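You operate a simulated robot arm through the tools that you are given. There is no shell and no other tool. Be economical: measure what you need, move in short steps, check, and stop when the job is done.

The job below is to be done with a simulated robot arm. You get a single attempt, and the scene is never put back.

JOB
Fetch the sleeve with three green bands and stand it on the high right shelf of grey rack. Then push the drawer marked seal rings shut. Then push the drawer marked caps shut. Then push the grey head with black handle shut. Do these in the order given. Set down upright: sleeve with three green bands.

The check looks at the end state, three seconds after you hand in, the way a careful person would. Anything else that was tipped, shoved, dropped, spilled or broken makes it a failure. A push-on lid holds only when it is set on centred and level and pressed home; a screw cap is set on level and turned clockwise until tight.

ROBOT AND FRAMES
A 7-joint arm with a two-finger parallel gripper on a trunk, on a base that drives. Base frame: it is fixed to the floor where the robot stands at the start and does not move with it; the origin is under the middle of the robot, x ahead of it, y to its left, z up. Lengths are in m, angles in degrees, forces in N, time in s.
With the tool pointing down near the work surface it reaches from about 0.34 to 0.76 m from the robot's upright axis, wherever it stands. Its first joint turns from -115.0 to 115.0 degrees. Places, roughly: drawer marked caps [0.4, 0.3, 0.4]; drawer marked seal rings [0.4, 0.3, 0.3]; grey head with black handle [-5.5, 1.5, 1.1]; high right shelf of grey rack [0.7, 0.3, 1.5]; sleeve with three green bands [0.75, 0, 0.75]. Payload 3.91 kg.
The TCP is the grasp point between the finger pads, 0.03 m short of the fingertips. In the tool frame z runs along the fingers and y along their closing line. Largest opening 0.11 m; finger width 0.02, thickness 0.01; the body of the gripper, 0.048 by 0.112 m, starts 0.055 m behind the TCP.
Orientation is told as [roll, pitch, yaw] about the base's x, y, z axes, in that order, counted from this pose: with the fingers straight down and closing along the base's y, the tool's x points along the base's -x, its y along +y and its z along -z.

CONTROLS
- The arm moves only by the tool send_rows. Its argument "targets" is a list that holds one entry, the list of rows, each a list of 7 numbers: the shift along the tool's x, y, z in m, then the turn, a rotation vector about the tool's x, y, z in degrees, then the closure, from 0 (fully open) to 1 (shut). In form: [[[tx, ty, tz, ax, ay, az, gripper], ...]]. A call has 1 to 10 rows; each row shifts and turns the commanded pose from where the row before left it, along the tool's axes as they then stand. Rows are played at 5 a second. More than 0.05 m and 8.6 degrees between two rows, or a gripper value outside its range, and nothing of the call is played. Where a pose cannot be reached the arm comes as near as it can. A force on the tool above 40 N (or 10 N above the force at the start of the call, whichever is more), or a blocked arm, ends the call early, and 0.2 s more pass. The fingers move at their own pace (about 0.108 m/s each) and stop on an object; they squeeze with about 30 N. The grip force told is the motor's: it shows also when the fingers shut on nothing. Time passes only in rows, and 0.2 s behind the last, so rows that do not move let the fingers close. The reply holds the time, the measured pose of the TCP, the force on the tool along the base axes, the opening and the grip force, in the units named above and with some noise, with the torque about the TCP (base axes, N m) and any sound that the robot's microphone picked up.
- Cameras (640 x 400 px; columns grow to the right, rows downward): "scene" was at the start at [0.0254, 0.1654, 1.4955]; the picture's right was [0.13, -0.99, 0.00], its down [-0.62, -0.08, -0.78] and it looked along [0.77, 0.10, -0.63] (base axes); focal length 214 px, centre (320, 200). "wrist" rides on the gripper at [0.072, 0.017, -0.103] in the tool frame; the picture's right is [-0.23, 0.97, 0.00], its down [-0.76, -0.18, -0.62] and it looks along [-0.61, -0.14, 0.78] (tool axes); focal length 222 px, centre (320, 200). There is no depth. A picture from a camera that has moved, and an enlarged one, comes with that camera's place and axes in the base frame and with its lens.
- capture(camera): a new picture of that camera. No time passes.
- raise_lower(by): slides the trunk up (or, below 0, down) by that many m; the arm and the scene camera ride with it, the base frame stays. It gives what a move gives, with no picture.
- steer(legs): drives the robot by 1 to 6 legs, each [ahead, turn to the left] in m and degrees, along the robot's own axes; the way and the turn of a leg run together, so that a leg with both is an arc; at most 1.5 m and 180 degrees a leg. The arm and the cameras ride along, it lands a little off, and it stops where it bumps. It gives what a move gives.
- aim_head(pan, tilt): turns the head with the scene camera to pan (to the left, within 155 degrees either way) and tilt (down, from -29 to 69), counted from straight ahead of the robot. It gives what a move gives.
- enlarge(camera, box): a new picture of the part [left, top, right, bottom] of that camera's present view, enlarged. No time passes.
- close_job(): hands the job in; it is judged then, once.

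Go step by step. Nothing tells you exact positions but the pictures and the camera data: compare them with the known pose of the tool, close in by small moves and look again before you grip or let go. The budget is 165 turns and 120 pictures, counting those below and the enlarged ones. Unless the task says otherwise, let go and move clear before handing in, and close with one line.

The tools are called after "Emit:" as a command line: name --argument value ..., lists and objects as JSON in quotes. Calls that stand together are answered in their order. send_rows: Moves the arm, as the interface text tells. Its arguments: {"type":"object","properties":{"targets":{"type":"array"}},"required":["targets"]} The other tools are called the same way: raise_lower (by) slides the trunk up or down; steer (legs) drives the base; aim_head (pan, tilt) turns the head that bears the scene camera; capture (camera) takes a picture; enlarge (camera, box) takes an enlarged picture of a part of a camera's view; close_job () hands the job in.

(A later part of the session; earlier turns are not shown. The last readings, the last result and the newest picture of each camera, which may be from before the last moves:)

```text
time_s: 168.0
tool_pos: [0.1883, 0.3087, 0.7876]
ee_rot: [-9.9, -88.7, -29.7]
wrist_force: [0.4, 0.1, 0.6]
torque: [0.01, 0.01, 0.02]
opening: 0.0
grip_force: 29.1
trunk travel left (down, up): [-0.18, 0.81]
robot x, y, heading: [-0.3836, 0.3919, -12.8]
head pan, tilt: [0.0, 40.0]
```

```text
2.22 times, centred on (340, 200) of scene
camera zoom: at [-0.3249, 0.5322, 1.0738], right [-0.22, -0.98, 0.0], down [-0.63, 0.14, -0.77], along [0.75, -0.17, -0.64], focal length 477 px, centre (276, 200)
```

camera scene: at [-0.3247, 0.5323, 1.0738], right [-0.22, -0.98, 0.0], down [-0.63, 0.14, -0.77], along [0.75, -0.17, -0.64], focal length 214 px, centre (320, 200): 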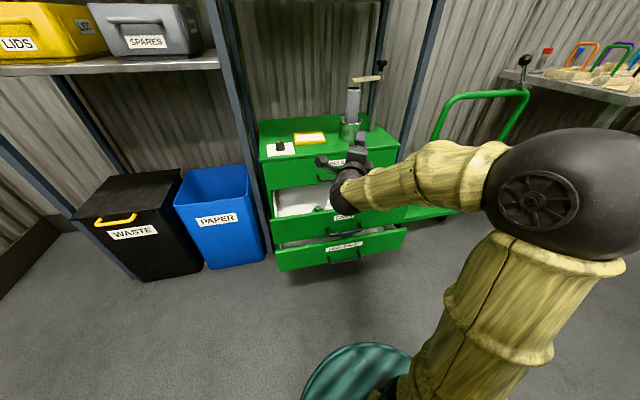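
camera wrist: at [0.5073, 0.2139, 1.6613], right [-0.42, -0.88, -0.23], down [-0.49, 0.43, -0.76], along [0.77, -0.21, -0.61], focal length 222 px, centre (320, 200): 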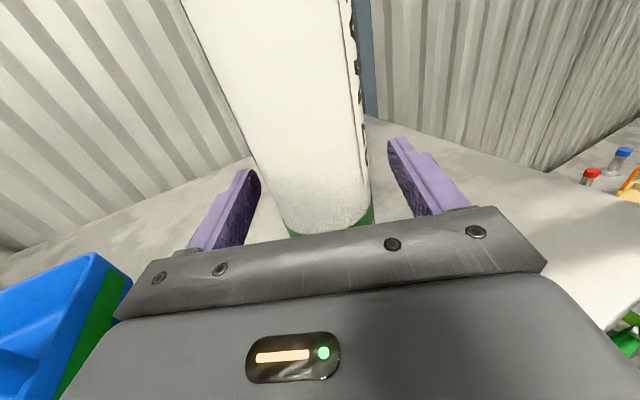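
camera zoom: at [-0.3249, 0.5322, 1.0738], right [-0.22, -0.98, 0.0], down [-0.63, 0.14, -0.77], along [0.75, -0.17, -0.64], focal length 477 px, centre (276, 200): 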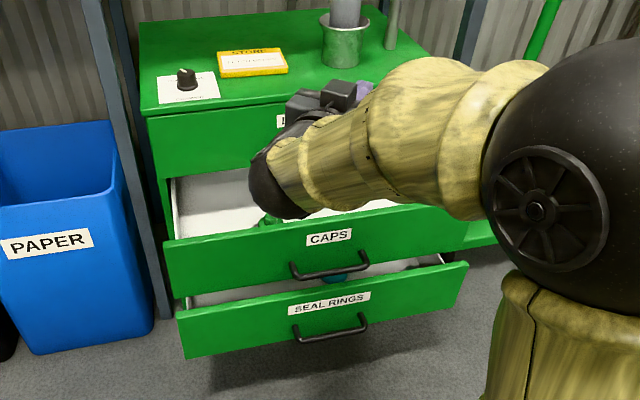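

I turned the hand the wrong way by 14°; correct that while facing the drawers squarely. Seal-ring panel: x≈0.26, z 0.20–0.34, handle at z≈0.23; I'll push at z≈0.275, y≈0.29.

Emit:
steer --legs '[[-0.1, 12.8]]'

Emit:
send_rows --targets '[[[0, 0, 0, -8.5, 0, 0, 1], [0, 0, 0, -8.5, 0, 0, 1], [0, 0, 0, -8.5, 0, 0, 1]]]'

Emit:
raise_lower --by -0.17

Emit:
capture --camera "wrist"

```text
time_s: 169.4
tool_pos: [0.0917, 0.4476, 0.7873]
ee_rot: [-5.9, -88.6, -21.1]
wrist_force: [0.3, 0.8, 0.0]
torque: [-0.01, -0.02, 0.03]
opening: 0.0001
grip_force: 30.2
trunk travel left (down, up): [-0.18, 0.81]
robot x, y, heading: [-0.484, 0.3947, 0.3]
head pan, tilt: [0.0, 40.0]
```

```text
time_s: 170.2
tool_pos: [0.0902, 0.4472, 0.7879]
ee_rot: [21.7, -88.6, -23.1]
wrist_force: [0.0, 0.1, -0.1]
torque: [0.04, 0.01, -0.04]
opening: 0.0003
grip_force: 29.4
trunk travel left (down, up): [-0.18, 0.81]
robot x, y, heading: [-0.4868, 0.3972, 0.3]
head pan, tilt: [0.0, 40.0]
```

```text
time_s: 172.1
tool_pos: [0.0901, 0.4469, 0.6187]
ee_rot: [19.7, -88.7, -21.2]
wrist_force: [0.0, -0.5, -0.2]
torque: [-0.02, 0.02, 0.05]
opening: 0.0
grip_force: 29.9
trunk travel left (down, up): [-0.01, 0.98]
robot x, y, heading: [-0.4779, 0.3985, 0.4]
head pan, tilt: [0.0, 40.0]
```

```text
54 pictures are left
camera wrist: at [-0.0136, 0.4675, 0.5485], right [0.03, 0.97, 0.23], down [-0.61, -0.17, 0.77], along [0.79, -0.17, 0.59], focal length 222 px, centre (320, 200)
```

wrist: 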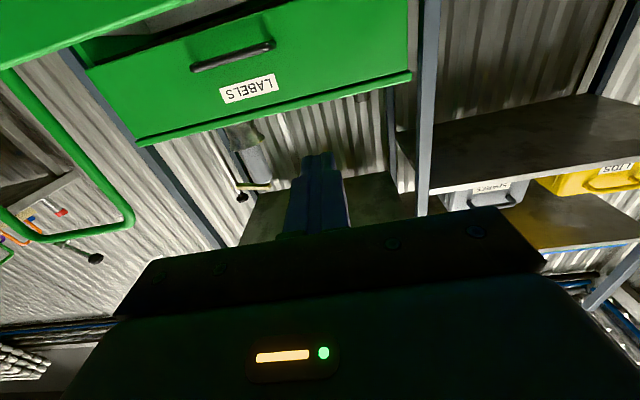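

Emit:
send_rows --targets '[[[0.038, -0.0175, 0, 0, 0, 0, 1], [0.038, -0.0175, 0, 0, 0, 0, 1], [0.038, -0.0175, 0, 0, 0, 0, 1], [0.038, -0.0175, 0, 0, 0, 0, 1], [0.038, -0.0175, 0, 0, 0, 0, 1]]]'

Emit:
capture --camera "scene"

```text
time_s: 173.3
tool_pos: [0.0833, 0.3618, 0.4268]
ee_rot: [22.5, -88.8, -24.0]
wrist_force: [-0.5, 0.0, -0.1]
torque: [-0.04, 0.01, 0.0]
opening: 0.0001
grip_force: 29.6
trunk travel left (down, up): [-0.01, 0.98]
robot x, y, heading: [-0.4801, 0.3969, 0.1]
head pan, tilt: [0.0, 40.0]
```

```text
53 pictures are left
camera scene: at [-0.4582, 0.5525, 0.9038], right [0.0, -1.0, 0.0], down [-0.64, 0.0, -0.77], along [0.77, 0.0, -0.64], focal length 214 px, centre (320, 200)
```

scene: 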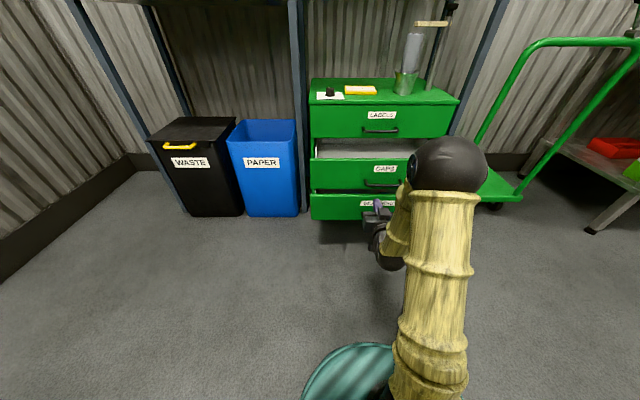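

Emit:
enlarge --camera "scene" --box '[300, 70, 470, 240]'

```text
2.35 times, centred on (385, 155) of scene
camera zoom: at [-0.4582, 0.5525, 0.9038], right [0.0, -1.0, 0.0], down [-0.64, 0.0, -0.77], along [0.77, 0.0, -0.64], focal length 505 px, centre (167, 306)
```

zoom: 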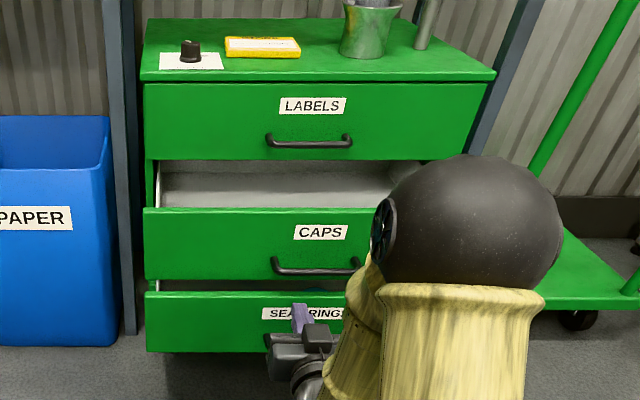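

Combining views: seal panel at x≈0.26, z 0.19–0.33, label z≈0.28; caps panel x≈0.287, z 0.344–0.485. Lower on to z≈0.278, y≈0.29.

Emit:
send_rows --targets '[[[0.037, -0.018, 0, 0, 0, 0, 1], [0.037, -0.018, 0, 0, 0, 0, 1], [0.037, -0.018, 0, 0, 0, 0, 1], [0.037, -0.018, 0, 0, 0, 0, 1]]]'

Emit:
capture --camera "scene"

Emit:
capture --camera "wrist"

```text
time_s: 174.3
tool_pos: [0.0807, 0.2916, 0.2786]
ee_rot: [20.1, -88.7, -21.7]
wrist_force: [-0.6, 0.4, -0.5]
torque: [0.0, 0.02, 0.0]
opening: 0.0
grip_force: 30.0
trunk travel left (down, up): [-0.01, 0.98]
robot x, y, heading: [-0.4827, 0.3984, 0.2]
head pan, tilt: [0.0, 40.0]
```

```text
51 pictures are left
camera scene: at [-0.4581, 0.5524, 0.9038], right [0.0, -1.0, 0.0], down [-0.64, 0.0, -0.77], along [0.77, 0.0, -0.64], focal length 214 px, centre (320, 200)
```

scene: 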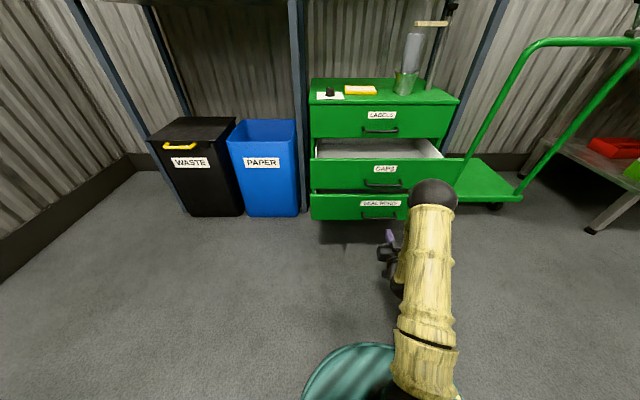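

```text
50 pictures are left
camera wrist: at [-0.0246, 0.3109, 0.2073], right [0.03, 0.97, 0.23], down [-0.61, -0.17, 0.77], along [0.79, -0.17, 0.59], focal length 222 px, centre (320, 200)
```

wrist: 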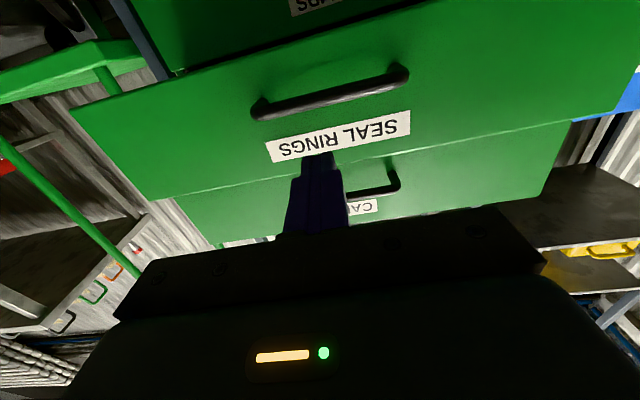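

From both cameras: seal panel x≈0.233, label z≈0.308, handle z≈0.26. Raise slightly to z 0.30 and advance to contact.

Emit:
send_rows --targets '[[[-0.02, 0, 0.03, 0, 0, 0, 1], [0, 0, 0.04, 0, 0, 0, 1], [0, 0, 0.03, 0, 0, 0, 1], [0, 0, 0.02, 0, 0, 0, 1], [0, 0, 0.01, 0, 0, 0, 1], [0, 0, 0.01, 0, 0, 0, 1]]]'

Emit:
capture --camera "wrist"

```text
time_s: 175.7
tool_pos: [0.2199, 0.2873, 0.2966]
ee_rot: [19.7, -88.8, -21.2]
wrist_force: [-1.8, 1.0, 0.5]
torque: [-0.01, 0.0, 0.01]
opening: 0.0001
grip_force: 30.0
trunk travel left (down, up): [-0.01, 0.98]
robot x, y, heading: [-0.4858, 0.3996, 0.3]
head pan, tilt: [0.0, 40.0]
```

```text
49 pictures are left
camera wrist: at [0.1156, 0.3078, 0.227], right [0.03, 0.97, 0.23], down [-0.61, -0.17, 0.77], along [0.79, -0.17, 0.59], focal length 222 px, centre (320, 200)
```

wrist: 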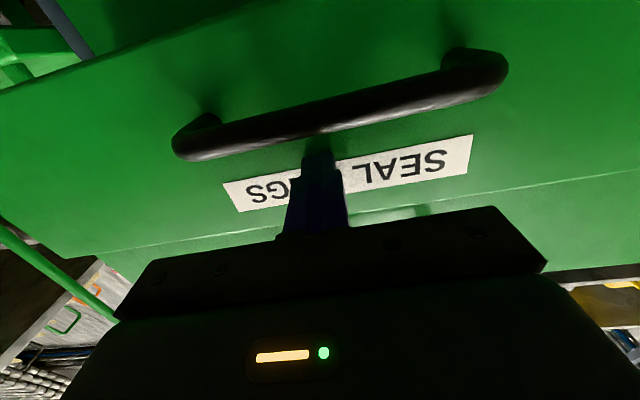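

Emit:
send_rows --targets '[[[0, 0, 0.01, 0, 0, 0, 1], [0, 0, 0.01, 0, 0, 0, 1], [0, 0, 0.01, 0, 0, 0, 1]]]'

Emit:
capture --camera "scene"

```text
time_s: 176.5
tool_pos: [0.2499, 0.2844, 0.2951]
ee_rot: [20.4, -88.6, -21.9]
wrist_force: [-1.2, 0.2, -0.3]
torque: [0.05, 0.0, 0.03]
opening: 0.0001
grip_force: 29.2
trunk travel left (down, up): [-0.01, 0.98]
robot x, y, heading: [-0.4817, 0.3966, 0.5]
head pan, tilt: [0.0, 40.0]
```

```text
48 pictures are left
camera scene: at [-0.4579, 0.5524, 0.9037], right [0.0, -1.0, 0.0], down [-0.64, 0.0, -0.77], along [0.77, 0.0, -0.64], focal length 214 px, centre (320, 200)
```

scene: 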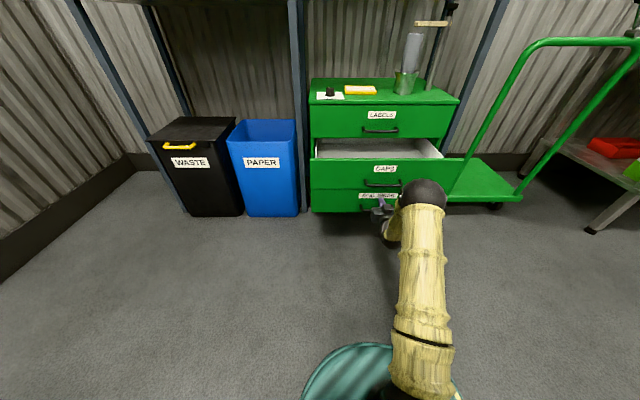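

The drawer slides freely. Keep pushing.

Emit:
send_rows --targets '[[[-0.001, 0.001, 0.025, 0, 0, 0, 1], [-0.001, 0.001, 0.025, 0, 0, 0, 1], [-0.001, 0.001, 0.025, 0, 0, 0, 1]]]'

Emit:
enlarge --camera "scene" --box '[300, 90, 460, 230]'

Emit:
capture --camera "wrist"

```text
time_s: 177.3
tool_pos: [0.3252, 0.2875, 0.2973]
ee_rot: [20.5, -88.8, -21.9]
wrist_force: [0.4, -0.5, -0.7]
torque: [-0.01, 0.01, -0.02]
opening: 0.0
grip_force: 30.2
trunk travel left (down, up): [-0.01, 0.98]
robot x, y, heading: [-0.4812, 0.3973, 0.4]
head pan, tilt: [0.0, 40.0]
```

```text
2.86 times, centred on (380, 160) of scene
camera zoom: at [-0.4579, 0.5524, 0.9038], right [0.0, -1.0, 0.0], down [-0.64, 0.0, -0.77], along [0.77, 0.0, -0.64], focal length 613 px, centre (149, 314)
```

zoom: 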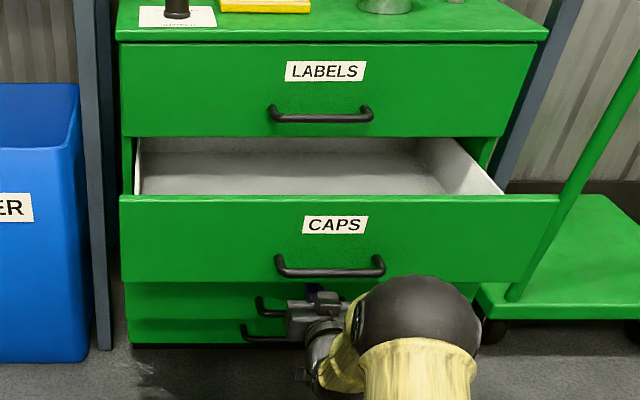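

```text
46 pictures are left
camera wrist: at [0.2213, 0.3075, 0.2275], right [0.03, 0.97, 0.23], down [-0.61, -0.17, 0.77], along [0.79, -0.17, 0.59], focal length 222 px, centre (320, 200)
```

wrist: 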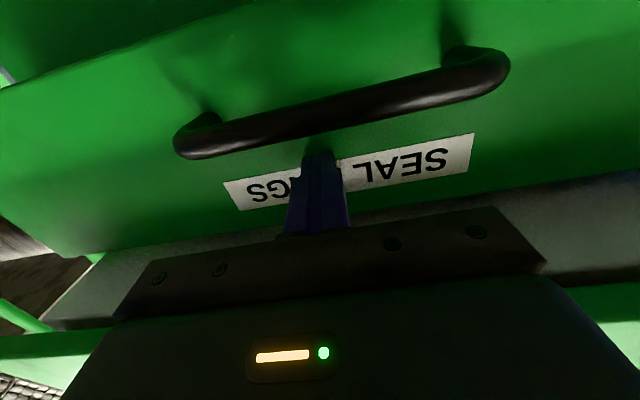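

Going well. Continue until it seats.

Emit:
send_rows --targets '[[[-0.0005, 0.001, 0.025, 0, 0, 0, 1], [-0.0005, 0.001, 0.025, 0, 0, 0, 1], [-0.0005, 0, 0.02, 0, 0, 0, 1], [0, 0, 0.01, 0, 0, 0, 1], [0, 0, 0.01, 0, 0, 0, 1]]]'

Emit:
enlarge --camera "scene" --box '[300, 90, 460, 230]'

```text
time_s: 178.5
tool_pos: [0.4151, 0.2866, 0.2951]
ee_rot: [18.5, -88.7, -20.0]
wrist_force: [0.3, -0.1, 0.9]
torque: [-0.01, 0.03, 0.03]
opening: 0.0
grip_force: 30.0
trunk travel left (down, up): [-0.01, 0.98]
robot x, y, heading: [-0.4818, 0.3975, 0.3]
head pan, tilt: [0.0, 40.0]
```

```text
2.86 times, centred on (380, 160) of scene
camera zoom: at [-0.4579, 0.5524, 0.9037], right [0.0, -1.0, 0.0], down [-0.64, 0.0, -0.77], along [0.77, 0.0, -0.64], focal length 613 px, centre (149, 314)
```

zoom: 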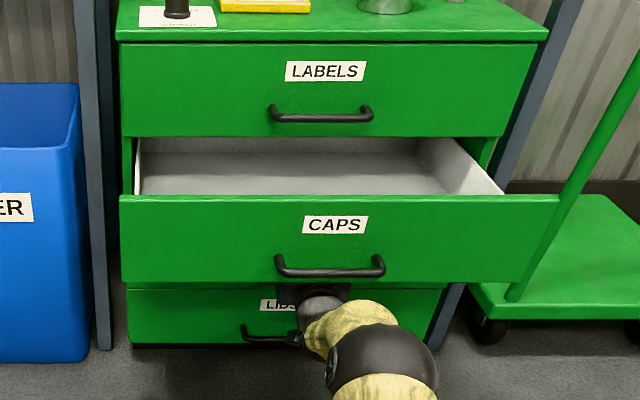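

Emit:
send_rows --targets '[[[0, 0, 0.01, 0, 0, 0, 1], [0, 0, 0.01, 0, 0, 0, 1], [0, 0, 0.01, 0, 0, 0, 1], [0, 0, 0.01, 0, 0, 0, 1]]]'

Emit:
capture --camera "wrist"

```text
time_s: 179.0
tool_pos: [0.4229, 0.2864, 0.2947]
ee_rot: [23.2, -88.7, -24.6]
wrist_force: [-26.7, 0.8, 6.0]
torque: [0.04, -0.41, 0.19]
opening: 0.0
grip_force: 30.4
trunk travel left (down, up): [-0.01, 0.98]
robot x, y, heading: [-0.4837, 0.3988, 0.3]
head pan, tilt: [0.0, 40.0]
stopped in row 2: the force on the tool passed its limit at 88 N (the readings are from after the stop); the commanded pose is now the measured one
```

```text
44 pictures are left
camera wrist: at [0.3193, 0.3057, 0.2257], right [0.03, 0.97, 0.24], down [-0.61, -0.17, 0.77], along [0.79, -0.17, 0.59], focal length 222 px, centre (320, 200)
```

wrist: 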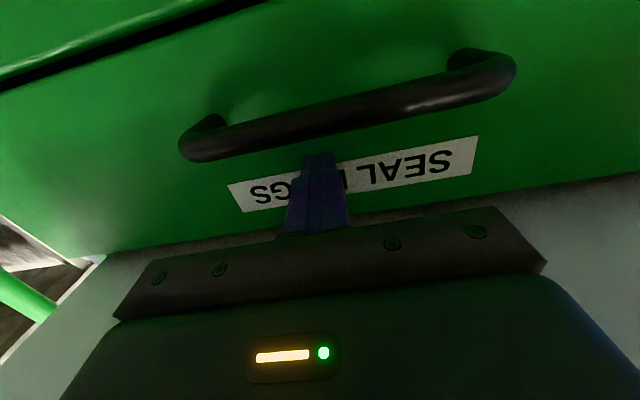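

Seal rings seated against a hard stop. Retract, then raise to the caps drawer label height (z≈0.44).

Emit:
send_rows --targets '[[[0, 0, -0.03, 0, 0, 0, 1], [0, 0, -0.05, 0, 0, 0, 1], [0, 0, -0.05, 0, 0, 0, 1], [0, 0, -0.05, 0, 0, 0, 1], [0, 0, -0.05, 0, 0, 0, 1], [0, 0, -0.05, 0, 0, 0, 1]]]'

Emit:
send_rows --targets '[[[-0.036, 0, 0, 0, 0, 0, 1], [-0.036, 0, 0, 0, 0, 0, 1], [-0.036, 0, 0, 0, 0, 0, 1], [-0.036, 0, 0, 0, 0, 0, 1]]]'

Emit:
capture --camera "scene"

Emit:
capture --camera "wrist"

```text
time_s: 180.4
tool_pos: [0.1434, 0.2935, 0.3002]
ee_rot: [21.3, -88.6, -22.7]
wrist_force: [-0.3, 0.0, -0.3]
torque: [0.03, -0.01, 0.04]
opening: 0.0
grip_force: 30.0
trunk travel left (down, up): [-0.01, 0.98]
robot x, y, heading: [-0.483, 0.4008, 0.4]
head pan, tilt: [0.0, 40.0]
```

```text
time_s: 181.4
tool_pos: [0.1475, 0.2911, 0.4422]
ee_rot: [20.6, -88.6, -22.2]
wrist_force: [0.9, 0.7, 0.4]
torque: [0.0, 0.01, -0.01]
opening: 0.0001
grip_force: 30.0
trunk travel left (down, up): [-0.01, 0.98]
robot x, y, heading: [-0.4829, 0.3964, 0.0]
head pan, tilt: [0.0, 40.0]
```

```text
43 pictures are left
camera scene: at [-0.4579, 0.5524, 0.9037], right [0.0, -1.0, 0.0], down [-0.64, 0.0, -0.77], along [0.77, 0.0, -0.64], focal length 214 px, centre (320, 200)
```

scene: 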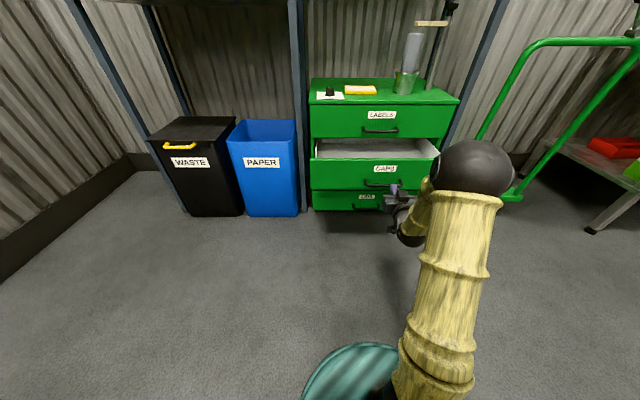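

```text
42 pictures are left
camera wrist: at [0.0428, 0.3103, 0.3728], right [0.03, 0.97, 0.24], down [-0.61, -0.17, 0.77], along [0.79, -0.17, 0.59], focal length 222 px, centre (320, 200)
```

wrist: 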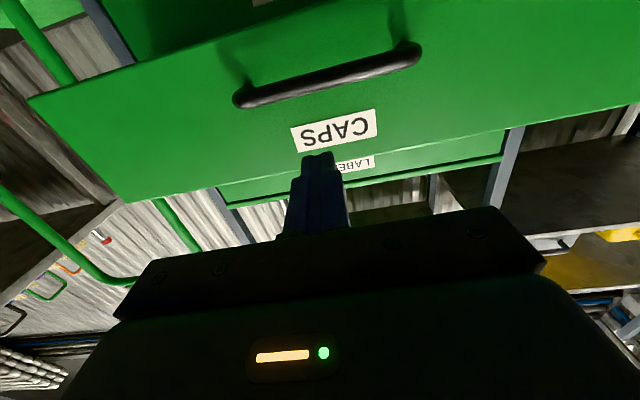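

Emit:
send_rows --targets '[[[-0.006, 0, 0.03, 0, 0, 0, 1], [-0.001, 0.001, 0.04, 0, 0, 0, 1], [-0.001, 0.001, 0.03, 0, 0, 0, 1], [-0.001, 0.001, 0.025, 0, 0, 0, 1], [-0.001, 0.001, 0.025, 0, 0, 0, 1], [-0.001, 0.001, 0.025, 0, 0, 0, 1]]]'

Emit:
capture --camera "scene"

```text
time_s: 182.8
tool_pos: [0.3237, 0.2927, 0.452]
ee_rot: [20.7, -88.6, -22.1]
wrist_force: [0.3, -0.5, 0.5]
torque: [-0.03, 0.02, 0.01]
opening: 0.0002
grip_force: 29.7
trunk travel left (down, up): [-0.01, 0.98]
robot x, y, heading: [-0.4852, 0.3982, 0.2]
head pan, tilt: [0.0, 40.0]
```

```text
41 pictures are left
camera scene: at [-0.4581, 0.5524, 0.9038], right [0.0, -1.0, 0.0], down [-0.64, 0.0, -0.77], along [0.77, 0.0, -0.64], focal length 214 px, centre (320, 200)
```

scene: 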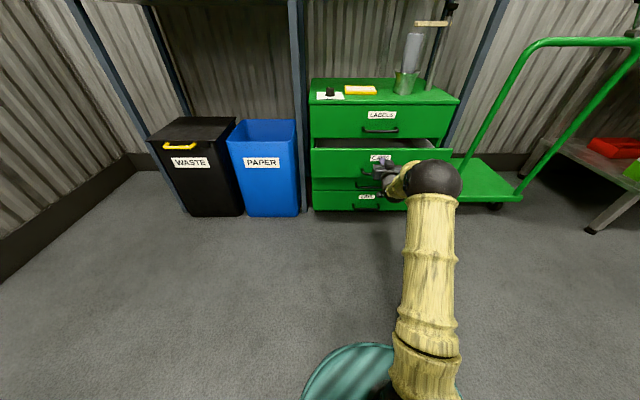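

Emit:
send_rows --targets '[[[-0.0005, 0.001, 0.025, 0, 0, 0, 1], [-0.0005, 0.001, 0.025, 0, 0, 0, 1], [0, 0, 0.02, 0, 0, 0, 1], [0, 0, 0.015, 0, 0, 0, 1], [0, 0, 0.01, 0, 0, 0, 1], [0, 0, 0.008, 0, 0, 0, 1], [0, 0, 0.008, 0, 0, 0, 1]]]'

Emit:
capture --camera "wrist"

```text
time_s: 184.2
tool_pos: [0.4231, 0.29, 0.449]
ee_rot: [15.9, -88.5, -17.3]
wrist_force: [-21.4, 1.1, 1.7]
torque: [-0.01, -0.21, 0.17]
opening: 0.0001
grip_force: 29.6
trunk travel left (down, up): [-0.01, 0.98]
robot x, y, heading: [-0.4808, 0.3998, 0.4]
head pan, tilt: [0.0, 40.0]
stopped in row 7: the force on the tool passed its limit at 61 N (the readings are from after the stop); the commanded pose is now the measured one
```

```text
40 pictures are left
camera wrist: at [0.3189, 0.3104, 0.3799], right [0.03, 0.97, 0.23], down [-0.61, -0.17, 0.78], along [0.79, -0.17, 0.59], focal length 222 px, centre (320, 200)
```

wrist: 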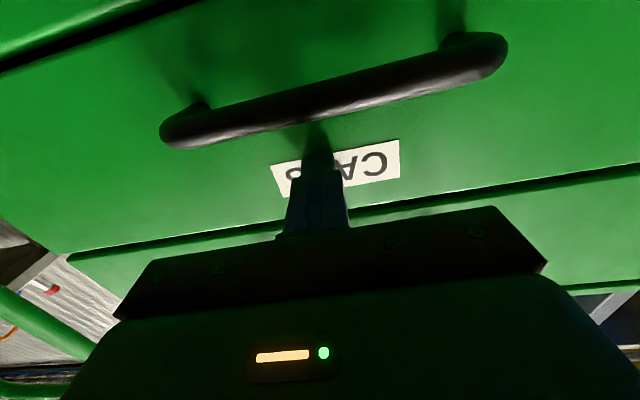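

Both appear flush. Retract and verify from the front.

Emit:
send_rows --targets '[[[0, 0, -0.03, 0, 0, 0, 1], [0, 0, -0.05, 0, 0, 0, 1], [0, 0, -0.05, 0, 0, 0, 1], [0, 0, -0.05, 0, 0, 0, 1], [0, 0, -0.05, 0, 0, 0, 1]]]'

Emit:
steer --legs '[[-0.3, 0]]'

Emit:
aim_head --pan 0 --tilt 15

Emit:
capture --camera "scene"

```text
time_s: 185.4
tool_pos: [0.1946, 0.2979, 0.4557]
ee_rot: [15.7, -88.5, -17.1]
wrist_force: [0.8, -0.6, -0.4]
torque: [0.01, -0.04, -0.02]
opening: 0.0001
grip_force: 29.7
trunk travel left (down, up): [-0.01, 0.98]
robot x, y, heading: [-0.483, 0.3972, 0.3]
head pan, tilt: [0.0, 40.0]
```

```text
time_s: 187.7
tool_pos: [-0.1008, 0.2982, 0.4559]
ee_rot: [16.5, -88.4, -17.8]
wrist_force: [0.4, -0.7, -0.8]
torque: [-0.01, 0.0, -0.01]
opening: 0.0
grip_force: 30.2
trunk travel left (down, up): [-0.01, 0.98]
robot x, y, heading: [-0.7795, 0.3954, 0.5]
head pan, tilt: [0.0, 40.0]
```

```text
time_s: 188.6
tool_pos: [-0.1005, 0.2975, 0.4549]
ee_rot: [16.5, -88.4, -17.6]
wrist_force: [-0.7, -0.7, 0.9]
torque: [0.03, -0.02, 0.05]
opening: 0.0
grip_force: 30.3
trunk travel left (down, up): [-0.01, 0.98]
robot x, y, heading: [-0.7789, 0.3924, 0.5]
head pan, tilt: [0.0, 15.0]
```

```text
39 pictures are left
camera scene: at [-0.7456, 0.5508, 0.9432], right [0.01, -1.0, 0.0], down [-0.26, 0.0, -0.97], along [0.97, 0.01, -0.26], focal length 214 px, centre (320, 200)
```

scene: 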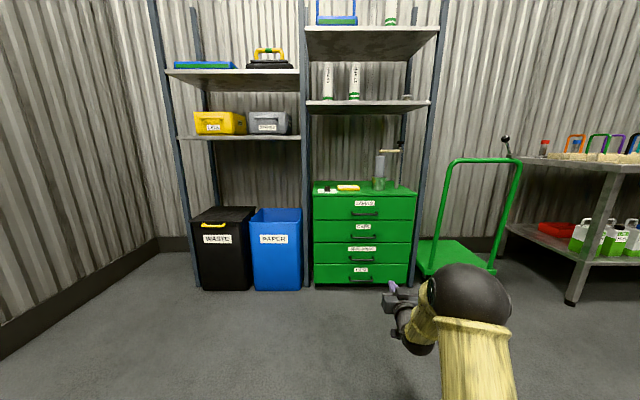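

All four drawers are flush and everything stands. Now turn round, raise the trunk, and look for the grey head with the black handle.

Emit:
steer --legs '[[0, 170]]'

Emit:
raise_lower --by 0.4

Emit:
aim_head --pan 0 --tilt 10

Emit:
capture --camera "scene"

```text
time_s: 199.2
tool_pos: [-1.4274, 0.617, 0.4554]
ee_rot: [16.3, -88.4, 151.8]
wrist_force: [0.4, 0.5, -0.3]
torque: [-0.05, 0.01, 0.05]
opening: 0.0001
grip_force: 30.3
trunk travel left (down, up): [-0.01, 0.98]
robot x, y, heading: [-0.7753, 0.3961, 169.9]
head pan, tilt: [0.0, 15.0]
```

```text
time_s: 203.0
tool_pos: [-1.4277, 0.6161, 0.8556]
ee_rot: [16.3, -88.5, 151.9]
wrist_force: [-0.8, -0.1, 0.4]
torque: [0.02, -0.01, -0.01]
opening: 0.0
grip_force: 30.0
trunk travel left (down, up): [-0.41, 0.58]
robot x, y, heading: [-0.7781, 0.3947, 170.0]
head pan, tilt: [0.0, 15.0]
```

```text
time_s: 203.7
tool_pos: [-1.4263, 0.6166, 0.856]
ee_rot: [16.2, -88.4, 151.9]
wrist_force: [0.1, 0.4, -0.3]
torque: [-0.02, -0.03, 0.0]
opening: 0.0
grip_force: 30.3
trunk travel left (down, up): [-0.41, 0.58]
robot x, y, heading: [-0.7808, 0.398, 170.0]
head pan, tilt: [0.0, 10.0]
```

```text
38 pictures are left
camera scene: at [-0.8377, 0.254, 1.3514], right [0.18, 0.98, 0.0], down [0.17, -0.03, -0.98], along [-0.97, 0.17, -0.17], focal length 214 px, centre (320, 200)
```

scene: 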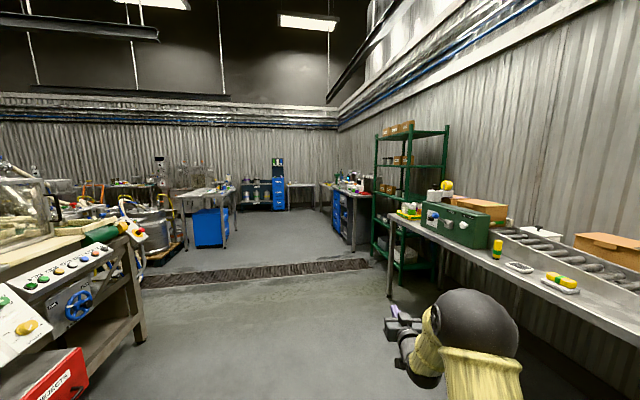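

Emit:
enlarge --camera "scene" --box '[290, 150, 390, 260]'

```text
3.64 times, centred on (340, 205) of scene
camera zoom: at [-0.8377, 0.254, 1.3514], right [0.18, 0.98, 0.0], down [0.17, -0.03, -0.98], along [-0.97, 0.17, -0.17], focal length 780 px, centre (247, 182)
```

zoom: 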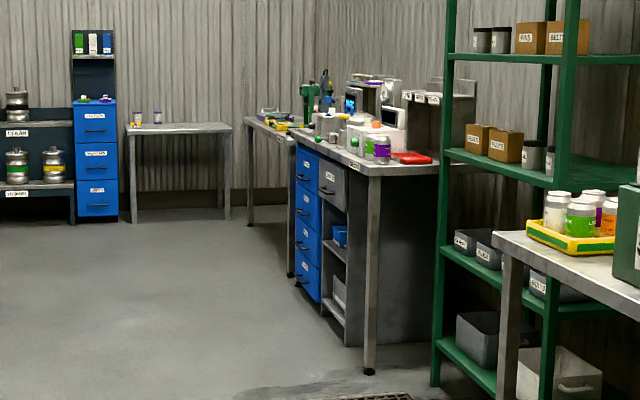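

The target is on the bench at the far right corner. Drive to about (-4.2, 0.4) first.

Emit:
steer --legs '[[0, 10], [1.5, 0], [1.5, 0], [0.4, 0]]'

Emit:
aim_head --pan -35 --tilt 10

Emit:
capture --camera "scene"

```text
time_s: 224.0
tool_pos: [-4.8511, 0.5126, 0.8552]
ee_rot: [16.3, -88.5, 162.3]
wrist_force: [0.0, -0.4, 0.9]
torque: [0.0, -0.01, 0.01]
opening: 0.0
grip_force: 30.1
trunk travel left (down, up): [-0.41, 0.58]
robot x, y, heading: [-4.172, 0.4148, -179.7]
head pan, tilt: [0.0, 10.0]
```

```text
time_s: 225.0
tool_pos: [-4.8519, 0.5135, 0.8564]
ee_rot: [16.1, -88.4, 162.4]
wrist_force: [-0.3, 0.7, 0.4]
torque: [-0.01, -0.04, 0.01]
opening: 0.0001
grip_force: 29.4
trunk travel left (down, up): [-0.41, 0.58]
robot x, y, heading: [-4.1732, 0.4118, -179.7]
head pan, tilt: [-35.0, 10.0]
```

```text
36 pictures are left
camera scene: at [-4.1887, 0.316, 1.3514], right [0.57, 0.82, 0.0], down [0.14, -0.1, -0.98], along [-0.81, 0.56, -0.17], focal length 214 px, centre (320, 200)
```

scene: 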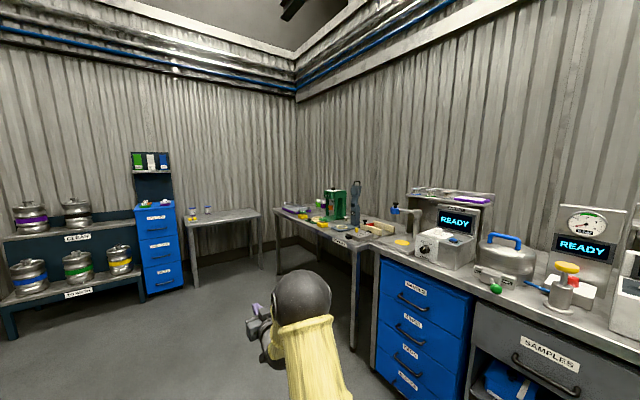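

Emit:
enlarge --camera "scene" --box '[270, 160, 410, 270]'

```text
3.64 times, centred on (340, 215) of scene
camera zoom: at [-4.1887, 0.316, 1.3514], right [0.57, 0.82, 0.0], down [0.14, -0.1, -0.98], along [-0.81, 0.56, -0.17], focal length 780 px, centre (247, 146)
```

zoom: 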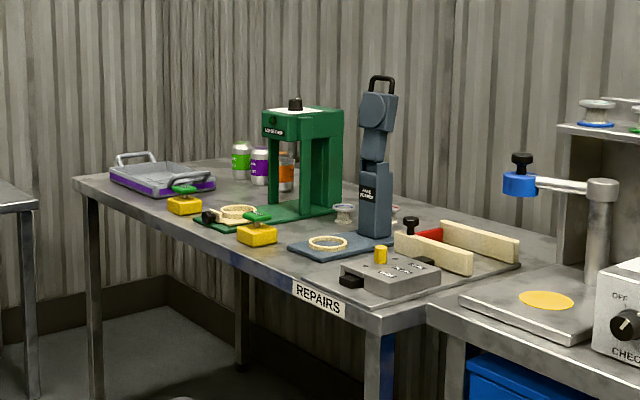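

The grey head on the REPAIRS bench is hinged on a post (~(-5.4,1.48)), standing open with the handle on top at z≈1.2, and closes forward over the ring. I'll put the hand tool-down, higher, and drive in front of it for a closer look.

Emit:
raise_lower --by 0.4

Emit:
send_rows --targets '[[[0, 0, -0.03, 0, 8.5, 0, 1], [0.015, 0, -0.03, 0, 8.5, 0, 1], [0.02, 0, -0.02, 0, 8.5, 0, 1], [0.02, 0, -0.02, 0, 8.5, 0, 1], [0.02, 0, 0, 0, 8.5, 0, 1], [0.02, 0, 0, 0, 8.5, 0, 1], [0.02, 0, 0, 0, 8.5, 0, 1], [0.02, 0, 0, 0, 8.5, 0, 1], [0.02, 0, 0, 0, 8.5, 0, 1], [0.02, 0, 0, 0, 8.5, 0, 1]]]'

Emit:
steer --legs '[[1.2, 0], [0, -90]]'

Emit:
aim_head --pan 0 --tilt 25

Emit:
capture --camera "scene"

```text
time_s: 228.8
tool_pos: [-4.8513, 0.5127, 1.2552]
ee_rot: [16.1, -88.5, 162.6]
wrist_force: [0.2, -0.2, -0.2]
torque: [-0.02, -0.03, 0.01]
opening: 0.0
grip_force: 29.7
trunk travel left (down, up): [-0.81, 0.18]
robot x, y, heading: [-4.1766, 0.4133, -179.6]
head pan, tilt: [-35.0, 10.0]
```

```text
time_s: 231.0
tool_pos: [-4.6382, 0.5089, 1.1615]
ee_rot: [0.5, -3.3, 178.5]
wrist_force: [0.0, -0.2, 0.2]
torque: [0.0, 0.01, 0.0]
opening: 0.0001
grip_force: 29.9
trunk travel left (down, up): [-0.81, 0.18]
robot x, y, heading: [-4.1737, 0.4165, -179.5]
head pan, tilt: [-35.0, 10.0]
```

```text
time_s: 243.8
tool_pos: [-5.29, 0.8654, 1.1623]
ee_rot: [0.5, -3.6, 88.2]
wrist_force: [0.5, -1.4, -1.5]
torque: [0.04, 0.01, 0.01]
opening: 0.0001
grip_force: 30.1
trunk travel left (down, up): [-0.81, 0.18]
robot x, y, heading: [-5.3835, 0.3955, 89.8]
head pan, tilt: [-35.0, 10.0]
```

```text
time_s: 244.8
tool_pos: [-5.2896, 0.8651, 1.1611]
ee_rot: [0.4, -3.4, 88.2]
wrist_force: [-0.5, -0.4, 0.5]
torque: [-0.06, 0.02, -0.01]
opening: 0.0
grip_force: 29.7
trunk travel left (down, up): [-0.81, 0.18]
robot x, y, heading: [-5.3893, 0.3999, 89.6]
head pan, tilt: [0.0, 25.0]
```

```text
34 pictures are left
camera scene: at [-5.5391, 0.434, 1.7271], right [1.0, 0.0, 0.0], down [0.0, -0.42, -0.91], along [0.0, 0.91, -0.42], focal length 214 px, centre (320, 200)
```

scene: 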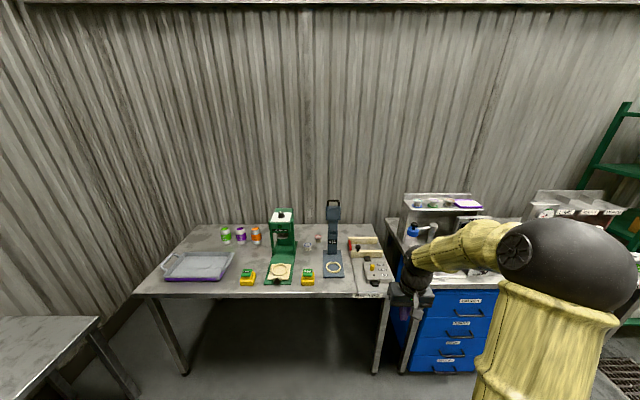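

Emit:
enlarge --camera "scene" --box '[260, 190, 400, 300]'

```text
3.64 times, centred on (330, 245) of scene
camera zoom: at [-5.5391, 0.434, 1.7271], right [1.0, 0.0, 0.0], down [0.0, -0.42, -0.91], along [0.0, 0.91, -0.42], focal length 780 px, centre (284, 36)
```

zoom: 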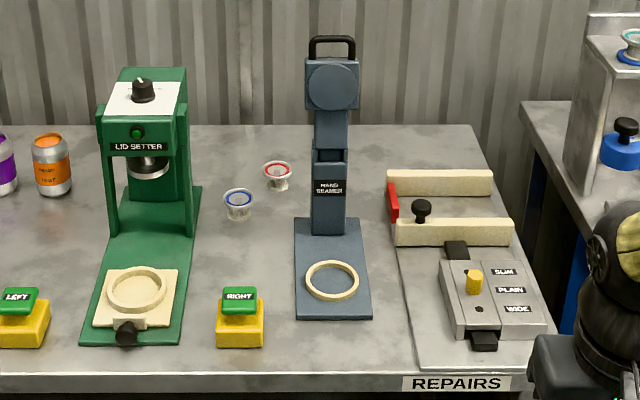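

It's a "hand seamer": hinge ≈(y 1.475, z 1.03), head vertical up to z≈1.215, handle top 1.255, x≈-5.471; it closes toward me onto the ring. I'll go around its right side with closed fingers, get behind the head, and pull/press it down along its arc.

Emit:
send_rows --targets '[[[0, 0, -0.025, 0, 3.5, 0, 1], [0, 0, -0.025, 0, 0, 0, 1]]]'

Emit:
steer --legs '[[0.44, 0]]'

Emit:
capture --camera "scene"

Emit:
capture --camera "wrist"

```text
time_s: 245.4
tool_pos: [-5.2898, 0.8651, 1.2125]
ee_rot: [0.4, 0.0, 88.3]
wrist_force: [-0.6, -0.3, 0.8]
torque: [0.03, -0.01, -0.02]
opening: 0.0
grip_force: 30.0
trunk travel left (down, up): [-0.81, 0.18]
robot x, y, heading: [-5.3849, 0.401, 90.0]
head pan, tilt: [0.0, 25.0]
```

```text
time_s: 248.5
tool_pos: [-5.287, 1.3076, 1.2111]
ee_rot: [0.4, 0.0, 87.8]
wrist_force: [-0.2, -0.5, 1.1]
torque: [-0.02, 0.01, -0.02]
opening: 0.0
grip_force: 30.1
trunk travel left (down, up): [-0.81, 0.18]
robot x, y, heading: [-5.389, 0.8425, 89.4]
head pan, tilt: [0.0, 25.0]
```

```text
32 pictures are left
camera scene: at [-5.5381, 0.8773, 1.727], right [1.0, -0.01, 0.0], down [0.0, -0.42, -0.91], along [0.0, 0.91, -0.42], focal length 214 px, centre (320, 200)
```

scene: 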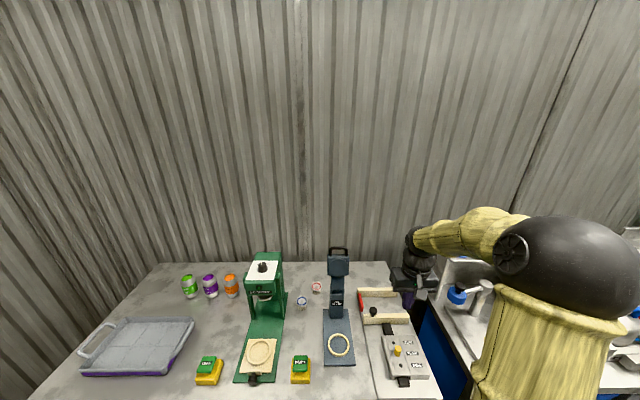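

```text
31 pictures are left
camera wrist: at [-5.3047, 1.2349, 1.315], right [-0.96, 0.26, 0.01], down [0.21, 0.75, 0.62], along [0.16, 0.6, -0.78], focal length 222 px, centre (320, 200)
```

wrist: 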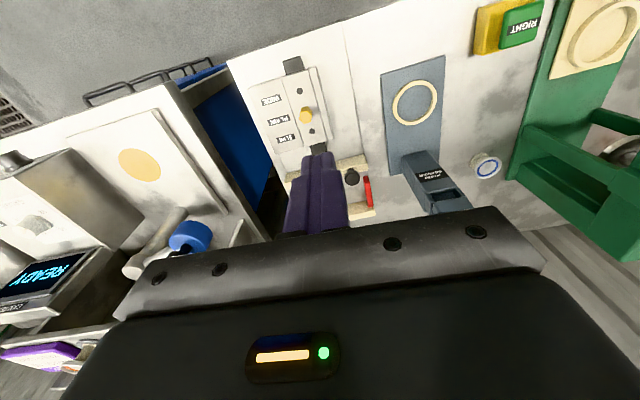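

Emit:
enlarge --camera "scene" --box '[290, 230, 390, 380]'

```text
2.67 times, centred on (340, 305) of scene
camera zoom: at [-5.5381, 0.8773, 1.727], right [1.0, -0.01, 0.0], down [0.0, -0.42, -0.91], along [0.0, 0.91, -0.42], focal length 572 px, centre (267, -80)
```

zoom: 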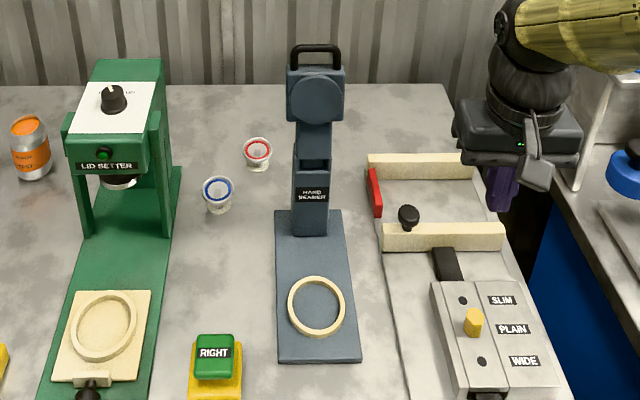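

Two views refine it: hinge ≈(y 1.54, z 0.99), head face r≈0.12, handle top ≈(y 1.57, z 1.19), bench z≈0.82, x≈-5.466. I'll drive 0.1 m closer and extend on the right side to get behind the head.

Emit:
steer --legs '[[0.1, 0]]'

Emit:
send_rows --targets '[[[-0.04, -0.005, 0.012, 0, 0, 0, 1], [-0.045, 0, 0.012, 0, 0, 0, 1], [-0.045, 0, 0.012, 0, 0, 0, 1], [-0.045, 0, 0.012, 0, 0, 0, 1], [-0.045, 0, 0.012, 0, 0, 0, 1]]]'

Emit:
capture --camera "scene"

Emit:
capture --camera "wrist"

```text
time_s: 249.7
tool_pos: [-5.286, 1.4073, 1.2108]
ee_rot: [0.3, 0.2, 87.9]
wrist_force: [0.5, 0.6, 0.7]
torque: [0.0, 0.0, 0.0]
opening: 0.0001
grip_force: 29.8
trunk travel left (down, up): [-0.81, 0.18]
robot x, y, heading: [-5.3869, 0.9452, 89.8]
head pan, tilt: [0.0, 25.0]
```

```text
time_s: 250.9
tool_pos: [-5.2732, 1.6299, 1.1494]
ee_rot: [0.4, 0.1, 87.9]
wrist_force: [0.7, 1.0, 0.8]
torque: [-0.05, 0.0, -0.01]
opening: 0.0
grip_force: 29.6
trunk travel left (down, up): [-0.81, 0.18]
robot x, y, heading: [-5.3874, 0.9365, 89.8]
head pan, tilt: [0.0, 25.0]
```

```text
29 pictures are left
camera scene: at [-5.5374, 0.9798, 1.727], right [1.0, -0.01, 0.0], down [0.0, -0.42, -0.91], along [0.01, 0.91, -0.42], focal length 214 px, centre (320, 200)
```

scene: 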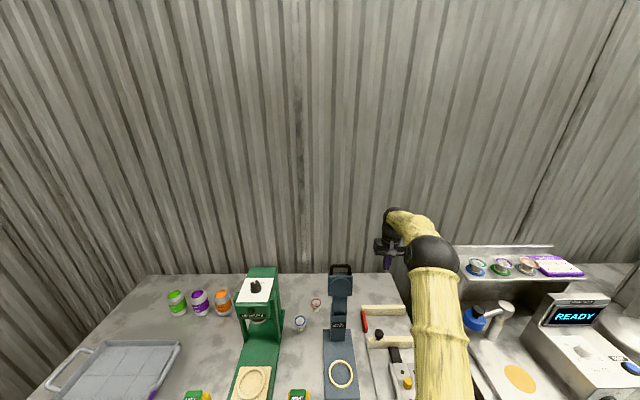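

```text
28 pictures are left
camera wrist: at [-5.2915, 1.5585, 1.253], right [-0.96, 0.26, 0.01], down [0.21, 0.76, 0.62], along [0.16, 0.6, -0.78], focal length 222 px, centre (320, 200)
```

wrist: 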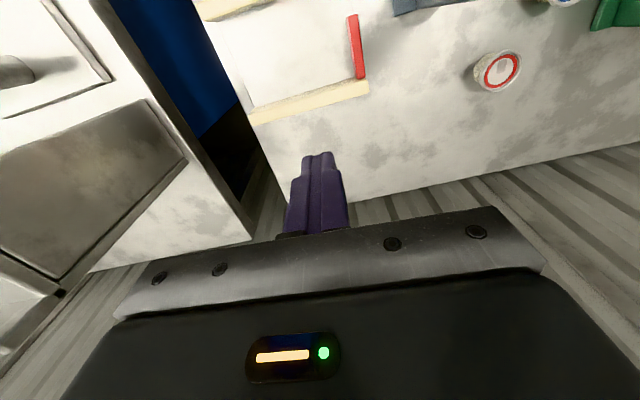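

Emit:
enlarge --camera "scene" --box '[310, 200, 430, 350]'

```text
2.67 times, centred on (370, 275) of scene
camera zoom: at [-5.5374, 0.9798, 1.727], right [1.0, -0.01, 0.0], down [0.0, -0.42, -0.91], along [0.01, 0.91, -0.42], focal length 572 px, centre (187, 0)
```

zoom: 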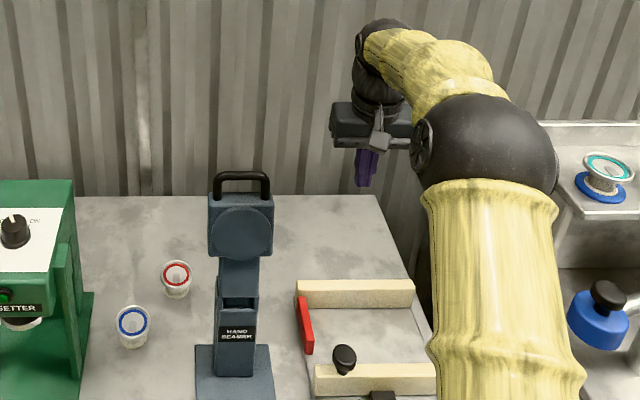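

Consistent. Sweep left at y≈1.645 to stand behind the head.

Emit:
send_rows --targets '[[[-0.015, 0.035, 0, 0, 0, 0, 1], [0.001, 0.039, 0, 0, 0, 0, 1], [0.001, 0.039, 0, 0, 0, 0, 1], [0.001, 0.039, 0, 0, 0, 0, 1], [0.001, 0.039, 0, 0, 0, 0, 1]]]'

Emit:
enlarge --camera "scene" --box '[270, 200, 410, 350]'

Emit:
capture --camera "wrist"

```text
time_s: 252.1
tool_pos: [-5.4649, 1.6445, 1.1531]
ee_rot: [0.4, 0.0, 87.9]
wrist_force: [-0.3, -0.3, 1.0]
torque: [-0.04, -0.02, 0.06]
opening: 0.0002
grip_force: 29.6
trunk travel left (down, up): [-0.81, 0.18]
robot x, y, heading: [-5.3887, 0.9412, 89.5]
head pan, tilt: [0.0, 25.0]
```

```text
2.67 times, centred on (340, 275) of scene
camera zoom: at [-5.5391, 0.9775, 1.7269], right [1.0, -0.01, 0.0], down [0.0, -0.42, -0.91], along [0.01, 0.91, -0.42], focal length 572 px, centre (267, 0)
```

zoom: 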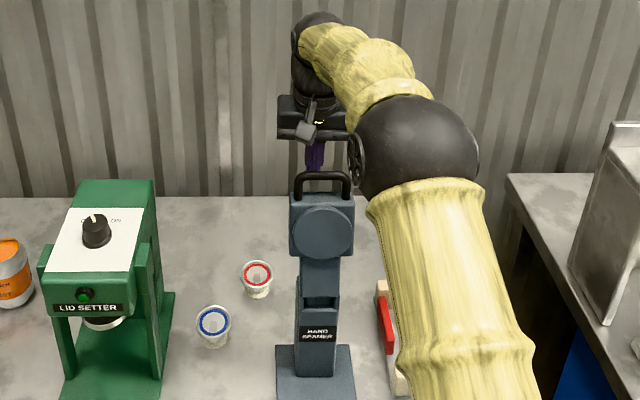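

```text
25 pictures are left
camera wrist: at [-5.4838, 1.5721, 1.2568], right [-0.96, 0.26, 0.01], down [0.21, 0.75, 0.62], along [0.16, 0.6, -0.78], focal length 222 px, centre (320, 200)
```

wrist: 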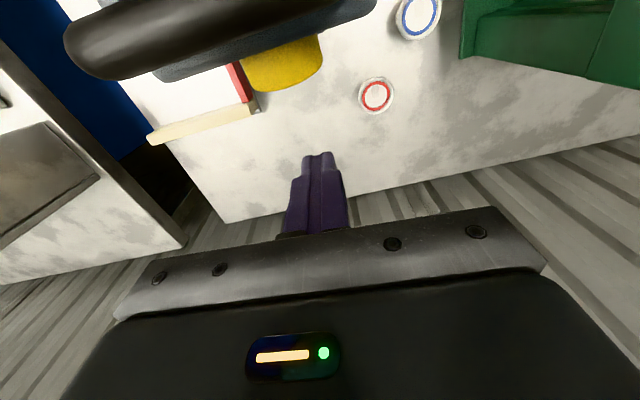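

The fingers are behind the head, but there is a yellow knob on the head's back I'd rather not push. I'll raise the tips to just behind the black handle bar (tip z≈1.162) and pull it toward me.

Emit:
send_rows --targets '[[[0, 0, -0.02, 0, 0, 0, 1], [0, 0, -0.02, 0, 0, 0, 1], [0.015, 0, 0, 0, 0, 0, 1], [0.015, 0, 0, 0, 0, 0, 1], [0.01, 0, 0, 0, 0, 0, 1]]]'

Emit:
capture --camera "wrist"

Emit:
enlarge --camera "scene" --box '[290, 230, 380, 320]'

```text
time_s: 253.3
tool_pos: [-5.4652, 1.604, 1.1933]
ee_rot: [0.4, 0.0, 87.9]
wrist_force: [0.4, -0.2, -0.3]
torque: [0.02, 0.01, -0.01]
opening: 0.0
grip_force: 30.2
trunk travel left (down, up): [-0.81, 0.18]
robot x, y, heading: [-5.3827, 0.9399, 89.8]
head pan, tilt: [0.0, 25.0]
```

```text
24 pictures are left
camera wrist: at [-5.4836, 1.5324, 1.2967], right [-0.96, 0.26, 0.01], down [0.21, 0.75, 0.62], along [0.16, 0.6, -0.78], focal length 222 px, centre (320, 200)
```

wrist: 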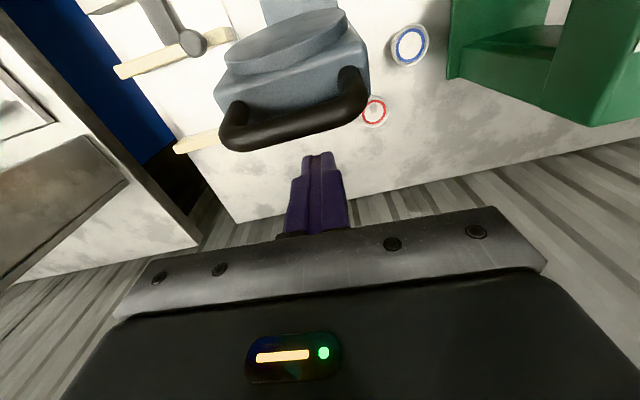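

```text
4.44 times, centred on (335, 275) of scene
camera zoom: at [-5.5377, 0.9767, 1.7271], right [1.0, -0.01, 0.0], down [0.0, -0.42, -0.91], along [0.01, 0.91, -0.42], focal length 953 px, centre (253, -133)
```

zoom: 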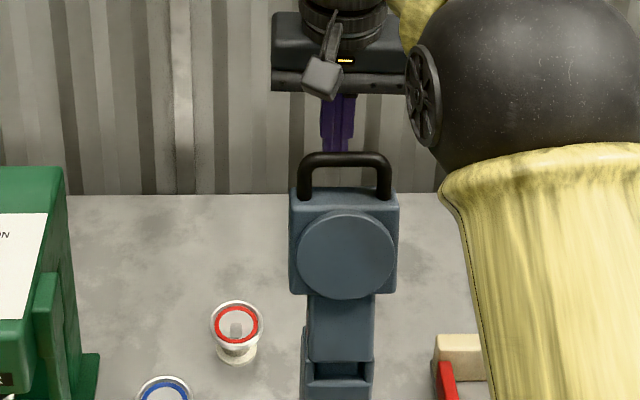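

The handle bar is right in front of the fingertips. Pull slowly.

Emit:
send_rows --targets '[[[0.015, 0, 0, 0, 0, 0, 1], [0.015, 0, 0, 0, 0, 0, 1], [0.015, 0, 0, 0, 0, 0, 1], [0.017, 0, 0.002, 0, 0, 0, 1], [0.017, 0, 0.003, 0, 0, 0, 1]]]'

Emit:
capture --camera "wrist"

```text
time_s: 254.5
tool_pos: [-5.4674, 1.5239, 1.1902]
ee_rot: [0.5, -0.4, 87.9]
wrist_force: [4.2, -2.7, 17.0]
torque: [-0.06, -0.19, 0.08]
opening: 0.0
grip_force: 29.9
trunk travel left (down, up): [-0.81, 0.18]
robot x, y, heading: [-5.388, 0.9444, 89.8]
head pan, tilt: [0.0, 25.0]
```

```text
22 pictures are left
camera wrist: at [-5.4853, 1.4512, 1.2936], right [-0.96, 0.26, 0.01], down [0.21, 0.75, 0.63], along [0.16, 0.6, -0.78], focal length 222 px, centre (320, 200)
```

wrist: 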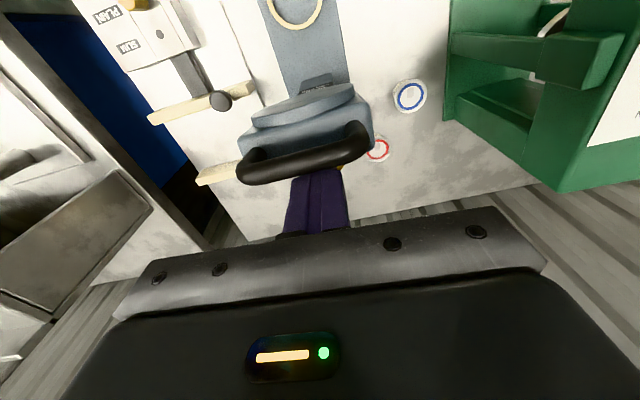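

The head is turning; the tips rest on its top edge (17 N). Ease up slightly and keep pulling.

Emit:
send_rows --targets '[[[0.01, 0, -0.007, 0, 0, 0, 1], [0.014, 0, 0, 0, 0, 0, 1], [0.014, 0, 0.001, 0, 0, 0, 1], [0.014, 0, 0.003, 0, 0, 0, 1]]]'

Emit:
capture --camera "wrist"

```text
time_s: 255.5
tool_pos: [-5.469, 1.4717, 1.1931]
ee_rot: [0.3, 0.0, 87.9]
wrist_force: [-0.5, 0.1, -0.9]
torque: [0.01, 0.02, 0.0]
opening: 0.0
grip_force: 29.9
trunk travel left (down, up): [-0.81, 0.18]
robot x, y, heading: [-5.3861, 0.9434, 89.9]
head pan, tilt: [0.0, 25.0]
```

```text
21 pictures are left
camera wrist: at [-5.4877, 1.4011, 1.296], right [-0.96, 0.26, 0.01], down [0.21, 0.75, 0.62], along [0.16, 0.6, -0.78], focal length 222 px, centre (320, 200)
```

wrist: 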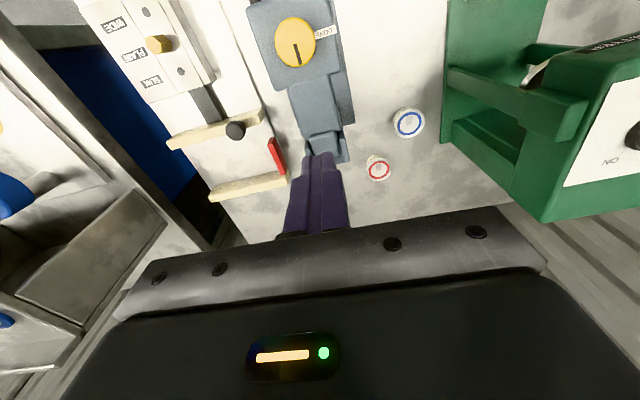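

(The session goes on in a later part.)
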